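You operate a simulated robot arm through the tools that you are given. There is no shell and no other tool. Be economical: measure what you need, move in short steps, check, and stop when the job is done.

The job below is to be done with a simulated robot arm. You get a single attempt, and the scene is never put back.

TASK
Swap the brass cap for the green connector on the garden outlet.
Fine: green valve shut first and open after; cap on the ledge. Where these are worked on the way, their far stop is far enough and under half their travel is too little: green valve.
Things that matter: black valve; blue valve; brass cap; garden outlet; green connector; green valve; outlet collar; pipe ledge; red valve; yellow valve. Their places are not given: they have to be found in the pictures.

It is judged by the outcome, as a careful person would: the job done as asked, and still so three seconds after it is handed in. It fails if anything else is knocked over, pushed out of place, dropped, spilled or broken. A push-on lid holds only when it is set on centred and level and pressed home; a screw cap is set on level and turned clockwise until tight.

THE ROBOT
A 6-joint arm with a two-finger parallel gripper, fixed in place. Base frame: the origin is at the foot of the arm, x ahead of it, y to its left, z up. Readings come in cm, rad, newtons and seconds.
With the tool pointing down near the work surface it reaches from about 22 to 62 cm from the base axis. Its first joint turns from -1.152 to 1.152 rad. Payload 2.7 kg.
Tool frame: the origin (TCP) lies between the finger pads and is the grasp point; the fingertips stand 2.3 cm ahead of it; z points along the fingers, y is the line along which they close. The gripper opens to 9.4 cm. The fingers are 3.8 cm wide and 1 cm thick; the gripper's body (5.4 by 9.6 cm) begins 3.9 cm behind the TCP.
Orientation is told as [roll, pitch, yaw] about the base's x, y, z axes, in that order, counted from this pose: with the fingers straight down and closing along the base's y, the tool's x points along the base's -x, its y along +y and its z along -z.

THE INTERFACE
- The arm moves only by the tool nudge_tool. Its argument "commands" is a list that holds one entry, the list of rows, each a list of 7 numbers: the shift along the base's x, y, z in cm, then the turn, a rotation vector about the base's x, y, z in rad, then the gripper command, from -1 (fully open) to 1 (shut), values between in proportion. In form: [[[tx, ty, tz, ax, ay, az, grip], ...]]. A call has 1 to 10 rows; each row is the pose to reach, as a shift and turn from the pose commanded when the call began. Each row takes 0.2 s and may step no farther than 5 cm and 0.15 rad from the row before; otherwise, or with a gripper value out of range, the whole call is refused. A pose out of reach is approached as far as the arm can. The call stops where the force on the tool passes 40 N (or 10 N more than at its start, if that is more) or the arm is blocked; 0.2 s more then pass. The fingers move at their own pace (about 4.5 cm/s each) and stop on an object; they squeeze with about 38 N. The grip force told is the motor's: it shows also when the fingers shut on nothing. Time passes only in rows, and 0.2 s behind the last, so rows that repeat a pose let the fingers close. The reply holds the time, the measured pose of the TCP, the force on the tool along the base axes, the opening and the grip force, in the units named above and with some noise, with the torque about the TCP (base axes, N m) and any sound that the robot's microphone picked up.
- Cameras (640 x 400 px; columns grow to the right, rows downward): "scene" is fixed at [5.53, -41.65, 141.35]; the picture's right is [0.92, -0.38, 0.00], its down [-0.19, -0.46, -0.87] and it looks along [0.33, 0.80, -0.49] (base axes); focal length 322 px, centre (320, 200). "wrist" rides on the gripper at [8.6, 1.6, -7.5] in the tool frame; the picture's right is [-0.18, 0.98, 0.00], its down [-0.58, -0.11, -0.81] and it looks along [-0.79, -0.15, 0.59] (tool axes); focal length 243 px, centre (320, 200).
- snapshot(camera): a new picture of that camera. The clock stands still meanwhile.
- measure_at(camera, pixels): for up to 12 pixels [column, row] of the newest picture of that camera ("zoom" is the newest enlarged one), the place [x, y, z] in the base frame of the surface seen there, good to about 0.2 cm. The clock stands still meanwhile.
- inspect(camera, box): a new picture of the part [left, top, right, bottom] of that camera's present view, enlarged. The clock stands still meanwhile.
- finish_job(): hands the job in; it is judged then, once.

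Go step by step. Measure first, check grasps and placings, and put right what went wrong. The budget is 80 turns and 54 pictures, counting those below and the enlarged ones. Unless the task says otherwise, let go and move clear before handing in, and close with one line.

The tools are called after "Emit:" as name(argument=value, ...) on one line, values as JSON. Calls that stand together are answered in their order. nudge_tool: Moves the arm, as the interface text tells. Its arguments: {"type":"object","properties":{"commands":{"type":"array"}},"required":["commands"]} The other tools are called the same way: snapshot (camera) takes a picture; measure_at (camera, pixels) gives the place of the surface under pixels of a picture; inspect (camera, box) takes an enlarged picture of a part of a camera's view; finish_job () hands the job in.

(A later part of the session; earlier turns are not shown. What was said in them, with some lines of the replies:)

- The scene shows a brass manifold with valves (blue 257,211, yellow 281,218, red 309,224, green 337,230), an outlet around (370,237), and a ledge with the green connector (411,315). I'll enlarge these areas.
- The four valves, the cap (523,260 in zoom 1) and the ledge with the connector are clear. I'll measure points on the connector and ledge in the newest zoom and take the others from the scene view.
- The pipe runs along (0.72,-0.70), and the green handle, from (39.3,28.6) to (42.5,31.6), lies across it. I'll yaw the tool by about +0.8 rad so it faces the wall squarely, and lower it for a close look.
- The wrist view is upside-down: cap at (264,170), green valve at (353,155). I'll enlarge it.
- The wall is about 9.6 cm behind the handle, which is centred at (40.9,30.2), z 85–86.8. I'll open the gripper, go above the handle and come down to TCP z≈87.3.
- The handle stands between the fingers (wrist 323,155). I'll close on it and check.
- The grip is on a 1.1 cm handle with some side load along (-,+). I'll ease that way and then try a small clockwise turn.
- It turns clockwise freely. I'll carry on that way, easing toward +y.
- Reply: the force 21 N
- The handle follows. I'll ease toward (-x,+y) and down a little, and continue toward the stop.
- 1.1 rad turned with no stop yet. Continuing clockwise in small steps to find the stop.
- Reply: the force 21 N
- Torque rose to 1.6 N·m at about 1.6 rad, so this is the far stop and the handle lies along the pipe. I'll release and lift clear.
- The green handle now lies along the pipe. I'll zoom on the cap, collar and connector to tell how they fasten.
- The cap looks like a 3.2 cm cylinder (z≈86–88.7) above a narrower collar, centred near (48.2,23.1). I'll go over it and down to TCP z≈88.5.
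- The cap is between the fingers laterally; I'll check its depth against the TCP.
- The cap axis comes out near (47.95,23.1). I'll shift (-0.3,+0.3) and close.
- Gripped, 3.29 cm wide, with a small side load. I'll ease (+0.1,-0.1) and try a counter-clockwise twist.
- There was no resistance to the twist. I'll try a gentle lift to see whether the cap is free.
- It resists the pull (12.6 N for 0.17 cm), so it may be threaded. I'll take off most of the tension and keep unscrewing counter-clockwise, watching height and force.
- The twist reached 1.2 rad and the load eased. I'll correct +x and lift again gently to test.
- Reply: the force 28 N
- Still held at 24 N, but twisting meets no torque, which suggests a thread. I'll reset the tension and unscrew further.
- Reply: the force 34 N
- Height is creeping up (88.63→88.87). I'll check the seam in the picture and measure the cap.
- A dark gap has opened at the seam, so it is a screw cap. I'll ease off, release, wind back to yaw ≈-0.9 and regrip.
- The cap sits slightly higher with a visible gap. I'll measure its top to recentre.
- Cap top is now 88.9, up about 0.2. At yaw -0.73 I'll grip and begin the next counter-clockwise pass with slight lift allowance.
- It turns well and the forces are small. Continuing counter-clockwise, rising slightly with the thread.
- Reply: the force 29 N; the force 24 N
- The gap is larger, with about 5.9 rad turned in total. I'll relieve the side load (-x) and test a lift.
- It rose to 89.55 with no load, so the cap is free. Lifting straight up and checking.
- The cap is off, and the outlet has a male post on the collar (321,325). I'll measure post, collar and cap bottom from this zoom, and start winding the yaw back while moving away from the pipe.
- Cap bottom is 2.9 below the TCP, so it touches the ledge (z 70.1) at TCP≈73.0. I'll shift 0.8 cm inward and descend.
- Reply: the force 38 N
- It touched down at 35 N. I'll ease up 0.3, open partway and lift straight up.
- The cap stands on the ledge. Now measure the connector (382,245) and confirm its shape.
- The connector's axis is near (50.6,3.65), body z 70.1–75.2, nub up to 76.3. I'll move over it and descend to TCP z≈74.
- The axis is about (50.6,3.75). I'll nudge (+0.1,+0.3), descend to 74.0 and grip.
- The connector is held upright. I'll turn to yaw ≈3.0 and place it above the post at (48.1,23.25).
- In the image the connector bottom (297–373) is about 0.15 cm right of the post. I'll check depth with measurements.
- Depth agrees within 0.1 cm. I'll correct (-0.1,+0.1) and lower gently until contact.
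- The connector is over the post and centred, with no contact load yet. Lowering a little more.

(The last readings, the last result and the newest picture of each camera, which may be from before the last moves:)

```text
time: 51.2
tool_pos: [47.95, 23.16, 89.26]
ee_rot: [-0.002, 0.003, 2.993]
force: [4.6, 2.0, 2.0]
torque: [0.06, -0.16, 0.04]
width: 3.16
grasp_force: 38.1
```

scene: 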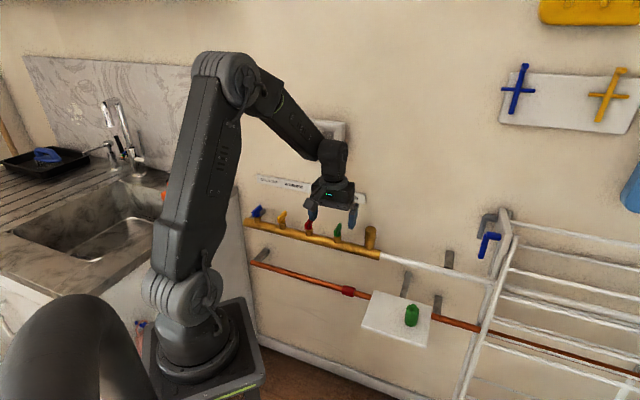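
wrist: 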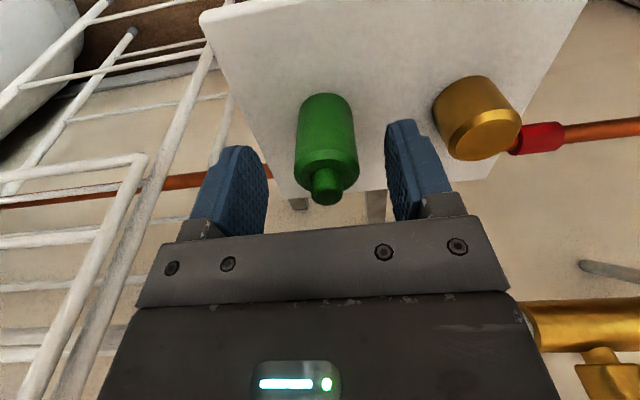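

Only 2 N so far. One more small descent to find contact.

Emit:
nudge_tool(commands=[[[0, 0, -0.1, 0, 0, 0, 1], [0, 0, -0.2, 0, 0, 0, 1], [0, 0, -0.3, 0, 0, 0, 1]]])

Emit:
inspect(camera="scene", box=[345, 190, 393, 250])

```text
time: 52.0
tool_pos: [48.12, 23.3, 89.3]
ee_rot: [-0.002, 0.005, 2.992]
force: [4.1, -1.8, 25.2]
torque: [-0.49, 0.64, -0.07]
width: 3.13
grasp_force: 38.6
heard: snap
```

```text
6.67 times, centred on (369, 220) of scene
```

zoom: 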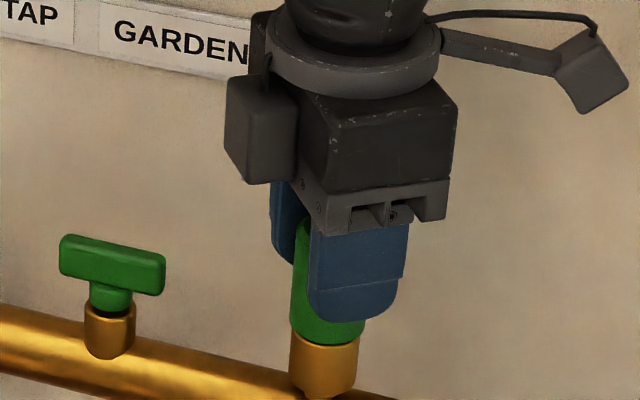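

A snap was heard and the connector sits flush, so it is a push-on fit. I'll press slightly more and then do a gentle pull test.

Emit:
nudge_tool(commands=[[[0, 0, -0.1, 0, 0, 0, 1], [0, 0, -0.1, 0, 0, 0, 1], [0, 0, 0.15, 0, 0, 0, 1], [0, 0, 0.3, 0, 0, 0, 1], [0, 0, 0.38, 0, 0, 0, 1]]])

```text
time: 53.2
tool_pos: [47.91, 23.32, 89.17]
ee_rot: [0.001, -0.002, 2.989]
force: [16.1, 1.3, -3.5]
torque: [0.04, -0.56, -0.04]
width: 3.14
grasp_force: 38.1
heard: snap
```

Another snap was heard. I'll look, and test the hold with a little more lift.

Emit:
nudge_tool(commands=[[[0.15, 0, 0.1, 0, 0, 0, 1], [0.15, 0, 0.2, 0, 0, 0, 1]]])

Emit:
inspect(camera="scene", box=[345, 190, 393, 250])

```text
time: 53.8
tool_pos: [48.01, 23.33, 89.49]
ee_rot: [0.002, -0.006, 2.993]
force: [-0.1, 0.1, -0.4]
torque: [0.0, 0.0, 0.01]
width: 3.15
grasp_force: 37.9
```

```text
6.67 times, centred on (369, 220) of scene
```

zoom: 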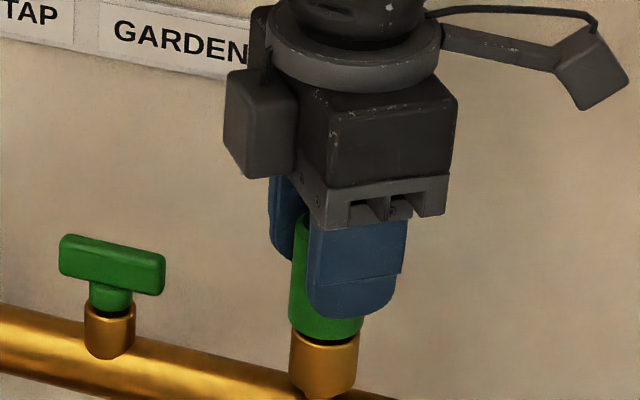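

It came free again with that pull (force 0, gap visible). The x offset is now corrected, so I'll press it home again, firmer and row by row.

Emit:
nudge_tool(commands=[[[0, 0, -0.2, 0, 0, 0, 1], [0, 0, -0.35, 0, 0, 0, 1], [0, 0, -0.45, 0, 0, 0, 1], [0, 0, -0.55, 0, 0, 0, 1], [0, 0, -0.6, 0, 0, 0, 1]]])

```text
time: 55.0
tool_pos: [48.16, 23.33, 89.01]
ee_rot: [0.001, 0.0, 2.991]
force: [-4.2, -1.9, 9.0]
torque: [-0.1, 0.23, 0.04]
width: 3.12
grasp_force: 38.3
```

No snap yet at 9 N. Pressing further.

Emit:
nudge_tool(commands=[[[-0.05, 0, -0.08, 0, 0, 0, 1], [-0.05, 0, -0.16, 0, 0, 0, 1], [-0.05, 0, -0.24, 0, 0, 0, 1], [-0.05, 0, -0.32, 0, 0, 0, 1], [-0.05, 0, -0.4, 0, 0, 0, 1]]])

Emit:
inspect(camera="scene", box=[345, 190, 393, 250])

```text
time: 56.2
tool_pos: [48.21, 23.39, 88.96]
ee_rot: [-0.004, 0.004, 2.992]
force: [-4.4, -3.5, 35.5]
torque: [-0.3, 0.26, 0.0]
width: 3.16
grasp_force: 37.6
```

```text
6.67 times, centred on (369, 220) of scene
```

zoom: 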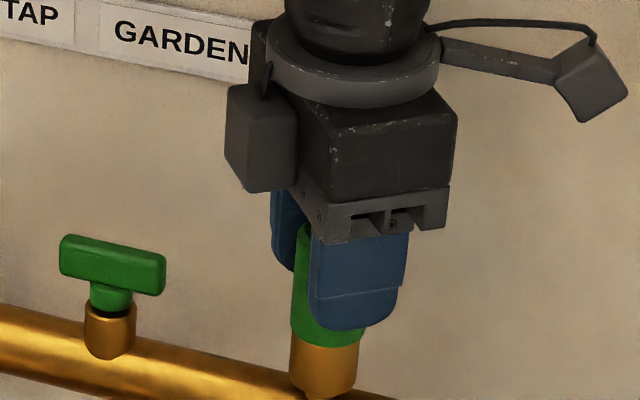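

It sits flush at 35 N with no further snap. I'll back off gently in small steps to see whether it holds against a light pull.

Emit:
nudge_tool(commands=[[[0, 0, 0.15, 0, 0, 0, 1], [0, 0, 0.3, 0, 0, 0, 1], [0, 0, 0.38, 0, 0, 0, 1]]])

```text
time: 57.0
tool_pos: [48.1, 23.29, 88.78]
ee_rot: [0.0, -0.001, 2.991]
force: [4.1, 1.2, 10.5]
torque: [0.06, -0.3, 0.04]
width: 3.13
grasp_force: 37.6
```

Still 10 N of press. Continuing up to a slight pull.

Emit:
nudge_tool(commands=[[[0, 0, 0.1, 0, 0, 0, 1], [0, 0, 0.2, 0, 0, 0, 1]]])

```text
time: 57.6
tool_pos: [47.93, 23.46, 88.85]
ee_rot: [0.002, -0.003, 2.99]
force: [4.3, 0.4, -2.2]
torque: [0.05, -0.15, 0.0]
width: 3.15
grasp_force: 38.1
```

Emit:
nudge_tool(commands=[[[0, 0, 0.1, 0, 0, 0, 1], [0, 0, 0.15, 0, 0, 0, 1]]])

```text
time: 58.2
tool_pos: [48.07, 23.32, 89.36]
ee_rot: [0.0, -0.001, 2.991]
force: [1.1, 0.2, -1.2]
torque: [0.01, -0.01, -0.01]
width: 3.18
grasp_force: 37.4
```

It is free again, so it isn't latched. As the cap was threaded on this same post, I'll press lightly and turn clockwise.

Emit:
nudge_tool(commands=[[[0, 0, -0.15, 0, 0, 0, 1], [0, 0, -0.3, 0, 0, 0, 1], [0, 0, -0.32, 0, 0, -0.15, 1], [0, 0, -0.33, 0, 0, -0.3, 1], [0, 0, -0.34, 0, 0, -0.45, 1], [0, 0, -0.36, 0, 0, -0.6, 1], [0, 0, -0.38, 0, 0, -0.75, 1], [0, 0, -0.4, 0, 0, -0.9, 1], [0, 0, -0.42, 0, 0, -1.05, 1], [0, 0, -0.44, 0, 0, -1.2, 1]]])

Emit:
inspect(camera="scene", box=[345, 190, 393, 250])

```text
time: 60.4
tool_pos: [47.86, 23.33, 88.86]
ee_rot: [0.0, -0.001, 1.788]
force: [0.6, -0.2, 0.6]
torque: [-0.01, -0.02, 0.02]
width: 3.13
grasp_force: 37.7
```

```text
6.67 times, centred on (369, 220) of scene
```

zoom: 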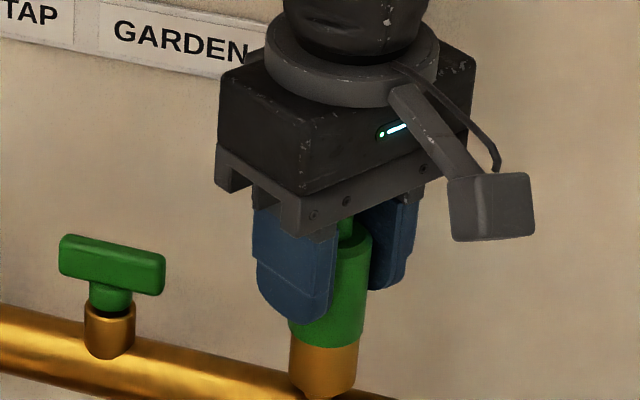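

No load yet and centring looks right. I'll press to about 30 N here, listening for a snap.

Emit:
nudge_tool(commands=[[[0, 0, -0.1, 0, 0, 0, 1], [0, 0, -0.2, 0, 0, 0, 1], [0, 0, -0.3, 0, 0, 0, 1], [0, 0, -0.38, 0, 0, 0, 1]]])

```text
time: 61.5
tool_pos: [48.01, 23.46, 88.85]
ee_rot: [-0.004, 0.001, 1.791]
force: [0.1, 0.6, 1.8]
torque: [-0.02, -0.02, -0.01]
width: 3.16
grasp_force: 37.8
stopped in row 4: the force on the tool passed its limit at 40 N (the readings are from after the stop); the commanded pose is now the measured one
```

The press passed 40 N and the commanded pose reset. Testing hold with a slight lift.

Emit:
nudge_tool(commands=[[[0, 0, 0.1, 0, 0, 0, 1], [0, 0, 0.2, 0, 0, 0, 1]]])

```text
time: 62.1
tool_pos: [48.09, 23.4, 89.1]
ee_rot: [0.0, -0.001, 1.79]
force: [0.1, 0.9, 0.1]
torque: [-0.03, 0.01, -0.01]
width: 3.14
grasp_force: 38.4
```

It is free again. I'll lower it to rest, open the fingers so it can sit level on the post, and look.

Emit:
nudge_tool(commands=[[[0, 0, -0.12, 0, 0, 0, 1], [0, 0, -0.25, 0, 0, 0, 1], [0, 0, -0.25, 0, 0, 0, 0.1], [0, 0, -0.25, 0, 0, 0, -0.1], [0, 0, -0.25, 0, 0, 0, -0.1]]])

Emit:
inspect(camera="scene", box=[345, 205, 393, 250])

Emit:
snapshot(camera="wrist")

```text
time: 63.3
tool_pos: [48.18, 23.44, 88.76]
ee_rot: [-0.002, -0.001, 1.792]
force: [0.1, 0.1, -0.1]
torque: [-0.01, 0.0, -0.01]
width: 5.16
grasp_force: 0.1
```

```text
8.89 times, centred on (369, 228) of scene
```

zoom: 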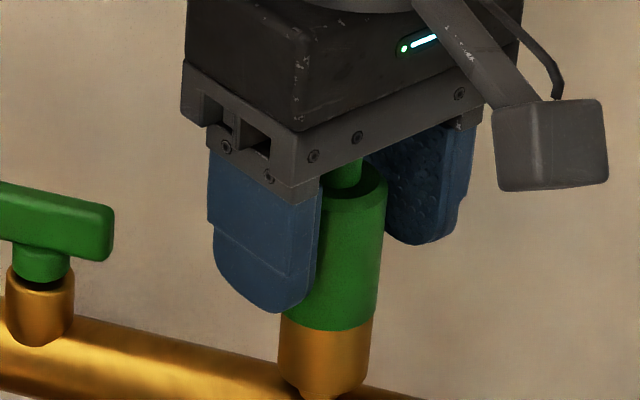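

```text
14 pictures are left
```

wrist: 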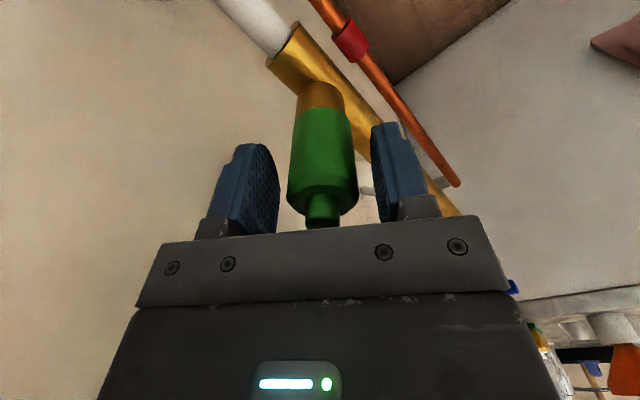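

It sits upright and flush on the collar. I'll measure the seam and rim to see whether it is fully down.

Emit:
measure_at(camera="wrist", pixels=[[322, 220], [322, 194], [322, 185], [321, 150], [320, 115], [319, 106], [319, 95], [292, 185], [352, 185]])

Emit:
inspect(camera="wrist", box=[280, 70, 376, 170])

```text
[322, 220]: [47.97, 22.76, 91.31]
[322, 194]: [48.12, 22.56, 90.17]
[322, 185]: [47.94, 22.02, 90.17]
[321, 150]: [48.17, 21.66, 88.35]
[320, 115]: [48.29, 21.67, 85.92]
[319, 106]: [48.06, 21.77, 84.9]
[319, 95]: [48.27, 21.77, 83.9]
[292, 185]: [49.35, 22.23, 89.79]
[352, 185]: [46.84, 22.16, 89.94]
```

```text
4.00 times, centred on (328, 120) of wrist
```

zoom: 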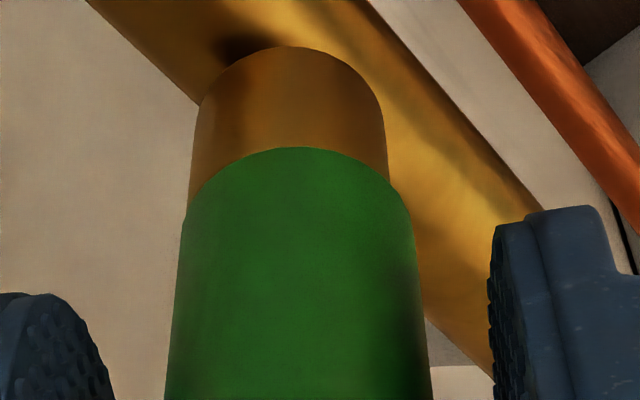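

It is fully down (nub top 91.3, bottom 85.15) and centred. I'll regrip here, free of side load, and do a stepwise light lift to learn whether it is latched now.

Emit:
nudge_tool(commands=[[[0, -0.1, 0, 0, 0, 0, 1], [0, -0.1, 0, 0, 0, 0, 1], [0, -0.1, 0, 0, 0, 0, 1], [0, -0.1, 0.1, 0, 0, 0, 1]]])

Emit:
nudge_tool(commands=[[[0, 0, 0.1, 0, 0, 0, 1], [0, 0, 0.1, 0, 0, 0, 1]]])

```text
time: 64.3
tool_pos: [48.06, 23.23, 88.91]
ee_rot: [-0.001, 0.001, 1.793]
force: [0.5, 0.3, 0.2]
torque: [0.02, 0.01, 0.03]
width: 3.26
grasp_force: 37.9
```

```text
time: 64.9
tool_pos: [48.11, 23.24, 89.0]
ee_rot: [-0.001, 0.0, 1.792]
force: [0.1, -0.1, 0.2]
torque: [0.04, -0.03, -0.01]
width: 3.28
grasp_force: 37.9
```

Not latched, but now the grip is truly on the diameter (3.28 vs 3.14 before, so the earlier grip was off-centre). I'll press again with this centred grip.

Emit:
nudge_tool(commands=[[[0, 0, -0.1, 0, 0, 0, 1], [0, 0, -0.2, 0, 0, 0, 1], [0, 0, -0.3, 0, 0, 0, 1], [0, 0, -0.4, 0, 0, 0, 1], [0, 0, -0.48, 0, 0, 0, 1]]])

```text
time: 66.1
tool_pos: [48.05, 23.4, 88.71]
ee_rot: [-0.005, -0.002, 1.792]
force: [-13.0, -6.2, 37.0]
torque: [-0.22, 0.54, 0.03]
width: 3.28
grasp_force: 37.5
```

37 N with no snap, so pressing alone isn't latching it. I'll ease to light pressure, relieve the side load and turn clockwise while seated.

Emit:
nudge_tool(commands=[[[-0.1, -0.05, 0.15, 0, 0, 0, 1], [-0.1, -0.05, 0.2, 0, 0, -0.14, 1], [-0.1, -0.05, 0.2, 0, 0, -0.28, 1], [-0.1, -0.05, 0.2, 0, 0, -0.42, 1], [-0.1, -0.05, 0.2, 0, 0, -0.56, 1], [-0.1, -0.05, 0.2, 0, 0, -0.7, 1], [-0.1, -0.05, 0.2, 0, 0, -0.84, 1], [-0.1, -0.05, 0.2, 0, 0, -0.98, 1]]])

```text
time: 67.9
tool_pos: [47.98, 23.24, 88.79]
ee_rot: [-0.002, 0.0, 0.812]
force: [-1.3, 4.2, 17.4]
torque: [0.22, 0.0, 0.09]
width: 3.26
grasp_force: 38.0
```

Only slight friction (0.09 N·m at 17 N). Continuing clockwise.

Emit:
nudge_tool(commands=[[[0, 0, 0, 0, 0, -0.14, 1], [0, 0, 0, 0, 0, -0.28, 1], [0, 0, 0, 0, 0, -0.42, 1], [0, 0, 0, 0, 0, -0.56, 1], [0, 0, 0, 0, 0, -0.7, 1], [0, 0, 0, 0, 0, -0.84, 1], [0, 0, 0, 0, 0, -0.98, 1], [0, 0, 0, 0, 0, -1.12, 1], [0, 0, 0, 0, 0, -1.26, 1], [0, 0, 0, 0, 0, -1.4, 1]]])

Emit:
nudge_tool(commands=[[[0, 0, 0.2, 0, 0, 0, 1], [0, 0, 0.35, 0, 0, 0, 1]]])

```text
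time: 70.1
tool_pos: [48.07, 23.31, 88.7]
ee_rot: [0.002, -0.002, -0.593]
force: [2.8, 3.2, 14.9]
torque: [0.07, -0.07, 0.11]
width: 3.29
grasp_force: 37.6
```

```text
time: 70.7
tool_pos: [47.92, 23.2, 88.88]
ee_rot: [-0.002, 0.003, -0.588]
force: [7.6, 12.8, -6.5]
torque: [0.32, -0.17, 0.02]
width: 3.31
grasp_force: 37.7
```

Now a pull of 6.5 N is held. I'll pull slightly more to see whether it resists.

Emit:
nudge_tool(commands=[[[0.05, 0.15, 0.05, 0, 0, 0, 1], [0.05, 0.15, 0.1, 0, 0, 0, 1]]])

Emit:
inspect(camera="scene", box=[345, 205, 393, 250])

```text
time: 71.3
tool_pos: [47.9, 23.36, 89.19]
ee_rot: [-0.006, 0.0, -0.588]
force: [-0.4, 2.9, -0.2]
torque: [0.08, 0.02, 0.01]
width: 3.25
grasp_force: 38.3
```

```text
8.89 times, centred on (369, 228) of scene
```

zoom: 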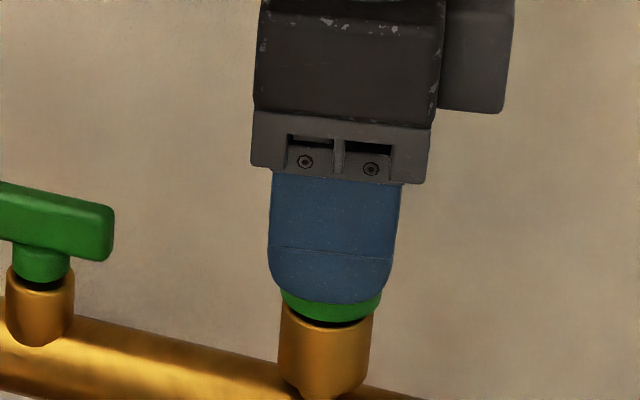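

It's only friction, not thread, so it is a snap-on that pulled off earlier and may need a fresh approach. I'll lift it fully off the post, then set it on again.

Emit:
nudge_tool(commands=[[[0, 0, 0.6, 0, 0, 0, 1], [0, 0, 1.4, 0, 0, 0, 1], [0, 0, 2.4, 0, 0, 0, 1]]])

Emit:
inspect(camera="scene", box=[345, 200, 393, 250])

```text
time: 72.1
tool_pos: [48.03, 23.39, 91.46]
ee_rot: [-0.002, 0.001, -0.587]
force: [-0.5, 0.8, -0.2]
torque: [-0.01, -0.01, 0.02]
width: 3.26
grasp_force: 37.3
```

```text
8.00 times, centred on (369, 225) of scene
```

zoom: 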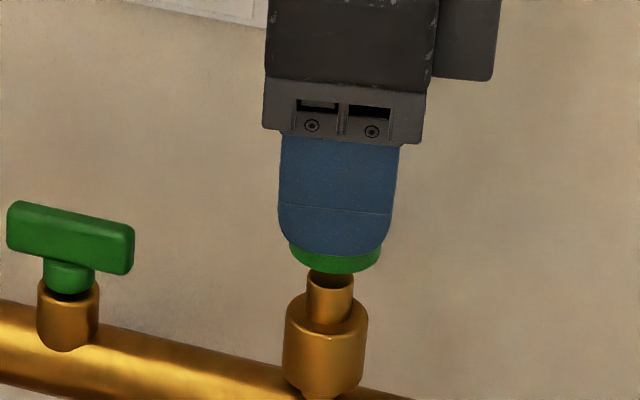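

The connector bottom (centre 335) is about 0.1 cm right of the post line. I'll correct (-0.1,+0.05) and lower to just above the seat.

Emit:
nudge_tool(commands=[[[-0.1, 0.05, -0.8, 0, 0, 0, 1], [-0.1, 0.05, -1.5, 0, 0, 0, 1], [-0.1, 0.05, -2, 0, 0, 0, 1], [-0.1, 0.05, -2.3, 0, 0, 0, 1]]])

```text
time: 73.1
tool_pos: [48.04, 23.43, 89.28]
ee_rot: [-0.003, -0.001, -0.588]
force: [0.1, -0.1, -0.8]
torque: [0.01, -0.01, 0.01]
width: 3.26
grasp_force: 38.5
```

No side load on the way down. Now pressing home in small steps.

Emit:
nudge_tool(commands=[[[0, 0, -0.2, 0, 0, 0, 1], [0, 0, -0.35, 0, 0, 0, 1], [0, 0, -0.5, 0, 0, 0, 1], [0, 0, -0.6, 0, 0, 0, 1], [0, 0, -0.7, 0, 0, 0, 1]]])

```text
time: 74.3
tool_pos: [48.0, 23.37, 88.82]
ee_rot: [0.001, -0.004, -0.588]
force: [-7.6, -5.4, 30.2]
torque: [-0.18, 0.37, 0.01]
width: 3.26
grasp_force: 37.9
heard: snap
```

Snap heard at 30 N. This time I'll just ease the pressure and open, without pulling.

Emit:
nudge_tool(commands=[[[0, 0, 0.15, 0, 0, 0, 1], [0, 0, 0.3, 0, 0, 0, 1], [0, 0, 0.3, 0, 0, 0, 1]]])

```text
time: 75.1
tool_pos: [47.92, 23.47, 88.87]
ee_rot: [-0.001, 0.0, -0.589]
force: [5.3, -3.1, 13.3]
torque: [-0.06, -0.27, 0.03]
width: 3.28
grasp_force: 38.1
```

Pressure eased to 13 N, with no second snap. Opening the fingers and lifting away, then looking.

Emit:
nudge_tool(commands=[[[0, 0, 0.12, 0, 0, 0, 1], [0, 0, 0.12, 0, 0, 0, 0.1], [0, 0, 0.12, 0, 0, 0, -0.3], [0, 0, 0.12, 0, 0, 0, -0.3], [0, 0, 0.12, 0, 0, 0, -0.3], [0, 0, 2, 0, 0, 0, -0.3], [0, 0, 5, 0, 0, 0, -0.3], [-1, 0, 8, 0, 0, -0.05, -0.3]]])

Emit:
inspect(camera="scene", box=[325, 200, 405, 260])

```text
time: 76.9
tool_pos: [46.93, 23.4, 96.92]
ee_rot: [-0.004, 0.0, -0.64]
force: [-0.8, -0.4, 0.2]
torque: [0.02, -0.03, 0.01]
width: 6.11
grasp_force: 0.0
```

```text
6.67 times, centred on (365, 230) of scene
```

zoom: 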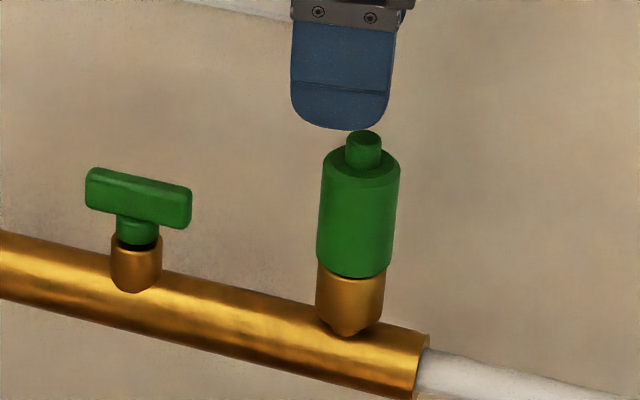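

The connector sits flush and level. Now to reopen the valve: go above the handle at yaw ≈-0.78 and descend.

Emit:
nudge_tool(commands=[[[-2, 2.5, 0, 0, 0, -0.07, -0.3], [-4, 5, 0, 0, 0, -0.14, -0.3], [-6.05, 7, 0, 0, 0, -0.14, -0.3], [-6.05, 7, -4, 0, 0, -0.14, -0.3], [-6.05, 7, -7, 0, 0, -0.14, -0.3], [-6.05, 7, -9, 0, 0, -0.14, -0.3], [-6.05, 7, -9.7, 0, 0, -0.14, -0.3]]])

Emit:
inspect(camera="scene", box=[300, 190, 396, 260])

```text
time: 78.5
tool_pos: [40.93, 30.42, 87.04]
ee_rot: [0.0, -0.002, -0.777]
force: [0.3, 0.1, 1.0]
torque: [-0.01, -0.01, -0.02]
width: 6.12
grasp_force: 0.1
```

```text
5.71 times, centred on (348, 225) of scene
```

zoom: 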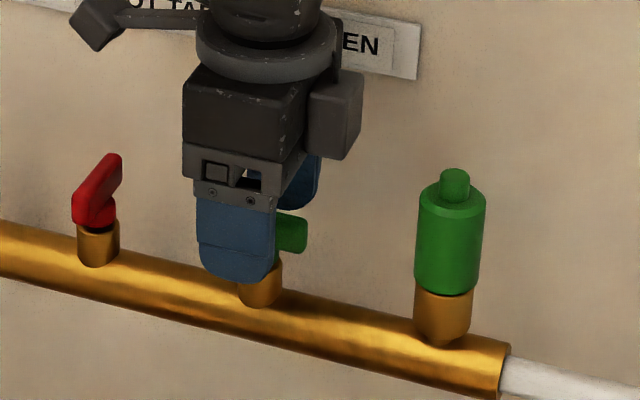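

The handle is between the fingers. Close and check the load.

Emit:
nudge_tool(commands=[[[0, 0, 0, 0, 0, 0, 1], [0, 0, 0, 0, 0, 0, 1], [0, 0, 0, 0, 0, 0, 1], [0, 0, 0, 0, 0, 0, 1]]])

Emit:
nudge_tool(commands=[[[0, 0, 0, 0, 0, 0.1, 1], [0, 0, 0, 0, 0, 0.2, 1], [0, 0, 0, 0, 0, 0.3, 1]]])

```text
time: 79.5
tool_pos: [40.92, 30.42, 87.12]
ee_rot: [0.0, 0.0, -0.778]
force: [4.2, 3.6, -1.5]
torque: [0.24, -0.06, -0.02]
width: 1.07
grasp_force: 44.8
```

```text
time: 80.3
tool_pos: [40.96, 30.46, 87.15]
ee_rot: [-0.003, -0.002, -0.476]
force: [8.4, 10.3, -4.1]
torque: [0.81, 0.66, 0.01]
width: 1.07
grasp_force: 45.3
```

The handle turns counter-clockwise with modest loads. Continuing, easing slightly toward (+,+).

Emit:
nudge_tool(commands=[[[0.08, 0.1, 0, 0, 0, 0.12, 1], [0.08, 0.1, 0, 0, 0, 0.24, 1], [0.08, 0.1, 0, 0, 0, 0.36, 1], [0.08, 0.1, 0, 0, 0, 0.48, 1], [0.08, 0.1, 0, 0, 0, 0.6, 1]]])

Emit:
nudge_tool(commands=[[[0, 0, 0, 0, 0, 0.1, 1], [0, 0, 0, 0, 0, 0.2, 1], [0, 0, 0, 0, 0, 0.3, 1], [0, 0, 0, 0, 0, 0.4, 1]]])

```text
time: 81.5
tool_pos: [40.96, 30.43, 87.04]
ee_rot: [-0.003, 0.001, 0.123]
force: [-1.3, -7.0, -2.8]
torque: [0.56, -1.23, 0.0]
width: 1.08
grasp_force: 45.3
```

```text
time: 82.5
tool_pos: [40.96, 30.43, 87.01]
ee_rot: [-0.003, 0.004, 0.524]
force: [-4.1, -10.3, -7.8]
torque: [0.39, 0.06, 0.01]
width: 1.07
grasp_force: 44.7
```

Yaw is at 0.52 with no stop. Going on to the stop near 0.8, easing (-0.05,-0.12).

Emit:
nudge_tool(commands=[[[-0.05, -0.12, 0, 0, 0, 0.08, 1], [-0.05, -0.12, 0, 0, 0, 0.16, 1], [-0.05, -0.12, 0, 0, 0, 0.23, 1], [-0.05, -0.12, 0, 0, 0, 0.28, 1], [-0.05, -0.12, 0, 0, 0, 0.31, 1]]])

```text
time: 83.7
tool_pos: [40.96, 30.38, 87.0]
ee_rot: [-0.001, 0.001, 0.826]
force: [0.0, -0.8, -15.6]
torque: [-0.01, 0.07, -1.85]
width: 1.12
grasp_force: 45.1
```

Torque -1.85 N·m marks the open stop. Relax, release, lift straight up and move clear.

Emit:
nudge_tool(commands=[[[0, 0, -0.1, 0, 0, -0.03, 1], [0, 0, -0.1, 0, 0, -0.03, -0.4], [0, 0, -0.1, 0, 0, -0.03, -0.4], [0, 0, -0.1, 0, 0, -0.03, -0.4], [0, 0, 3, 0, 0, -0.03, -0.4], [0, 0, 7, 0, 0, -0.03, -0.4], [-2, -3, 11, 0, 0, -0.03, -0.4], [-4, -6, 14, 0, 0, -0.03, -0.4], [-5, -9, 16, 0, 0, -0.03, -0.4]]])

Emit:
inspect(camera="scene", box=[240, 190, 460, 350])

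Emit:
inspect(camera="scene", box=[310, 200, 406, 260])

```text
refused: row 7 steps farther than a row can; nothing moved
```

```text
2.50 times, centred on (350, 270) of scene
```

zoom: 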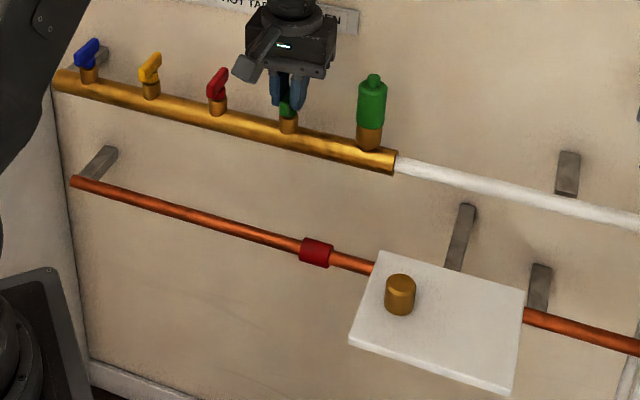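

```text
6.67 times, centred on (358, 230) of scene
```

zoom: 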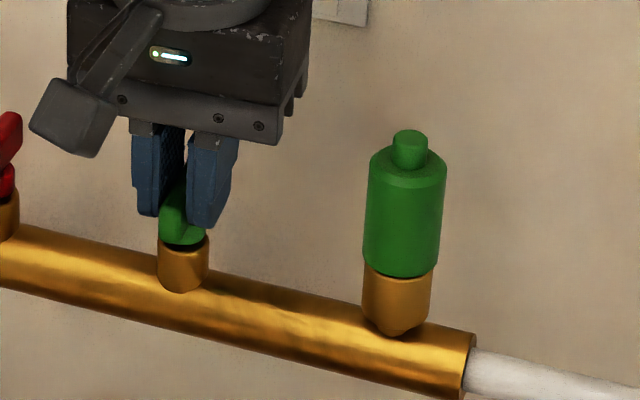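

A row was too long and the call was refused. The cap on the ledge and the connector look fine, so I'm repeating the release with smaller steps.

Emit:
nudge_tool(commands=[[[0, 0, -0.1, 0, 0, -0.03, 1], [0, 0, -0.1, 0, 0, -0.03, -0.4], [0, 0, -0.1, 0, 0, -0.03, -0.4], [0, 0, -0.1, 0, 0, -0.03, -0.4], [0, 0, 3, 0, 0, -0.03, -0.4], [0, 0, 7, 0, 0, -0.03, -0.4], [-1, -1.5, 10, 0, 0, -0.03, -0.4], [-2.5, -4, 13, 0, 0, -0.03, -0.4], [-4, -7, 15, 0, 0, -0.03, -0.4]]])

Emit:
inspect(camera="scene", box=[240, 190, 460, 350])

```text
time: 85.7
tool_pos: [36.72, 23.15, 102.02]
ee_rot: [-0.003, -0.001, 0.803]
force: [0.2, -0.6, -0.4]
torque: [0.0, -0.01, 0.01]
width: 6.6
grasp_force: 0.1
```

```text
2.50 times, centred on (350, 270) of scene
```

zoom: 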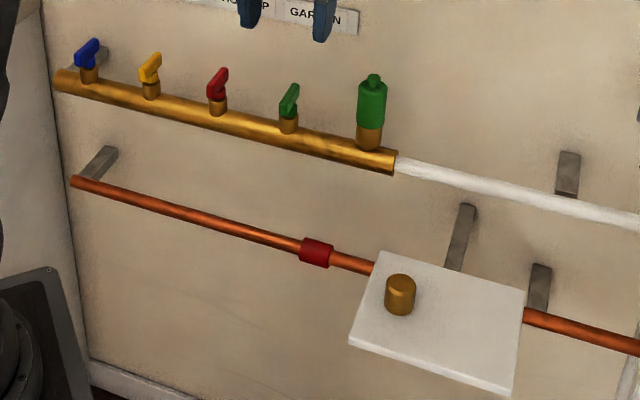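

The green handle (289,100) is across the pipe again like the others. The connector is flush on the outlet, the cap is on the ledge and the arm is clear, so I'm handing in.

Emit:
finish_job()

```text
The job is handed in.
```

The green connector has replaced the brass cap on the garden outlet: it snapped on and sits flush, though I didn't pull-test that final fit. The cap is on the ledge, and the green valve was turned to its far stop for the swap and back to its starting position after. I took that start position as open.
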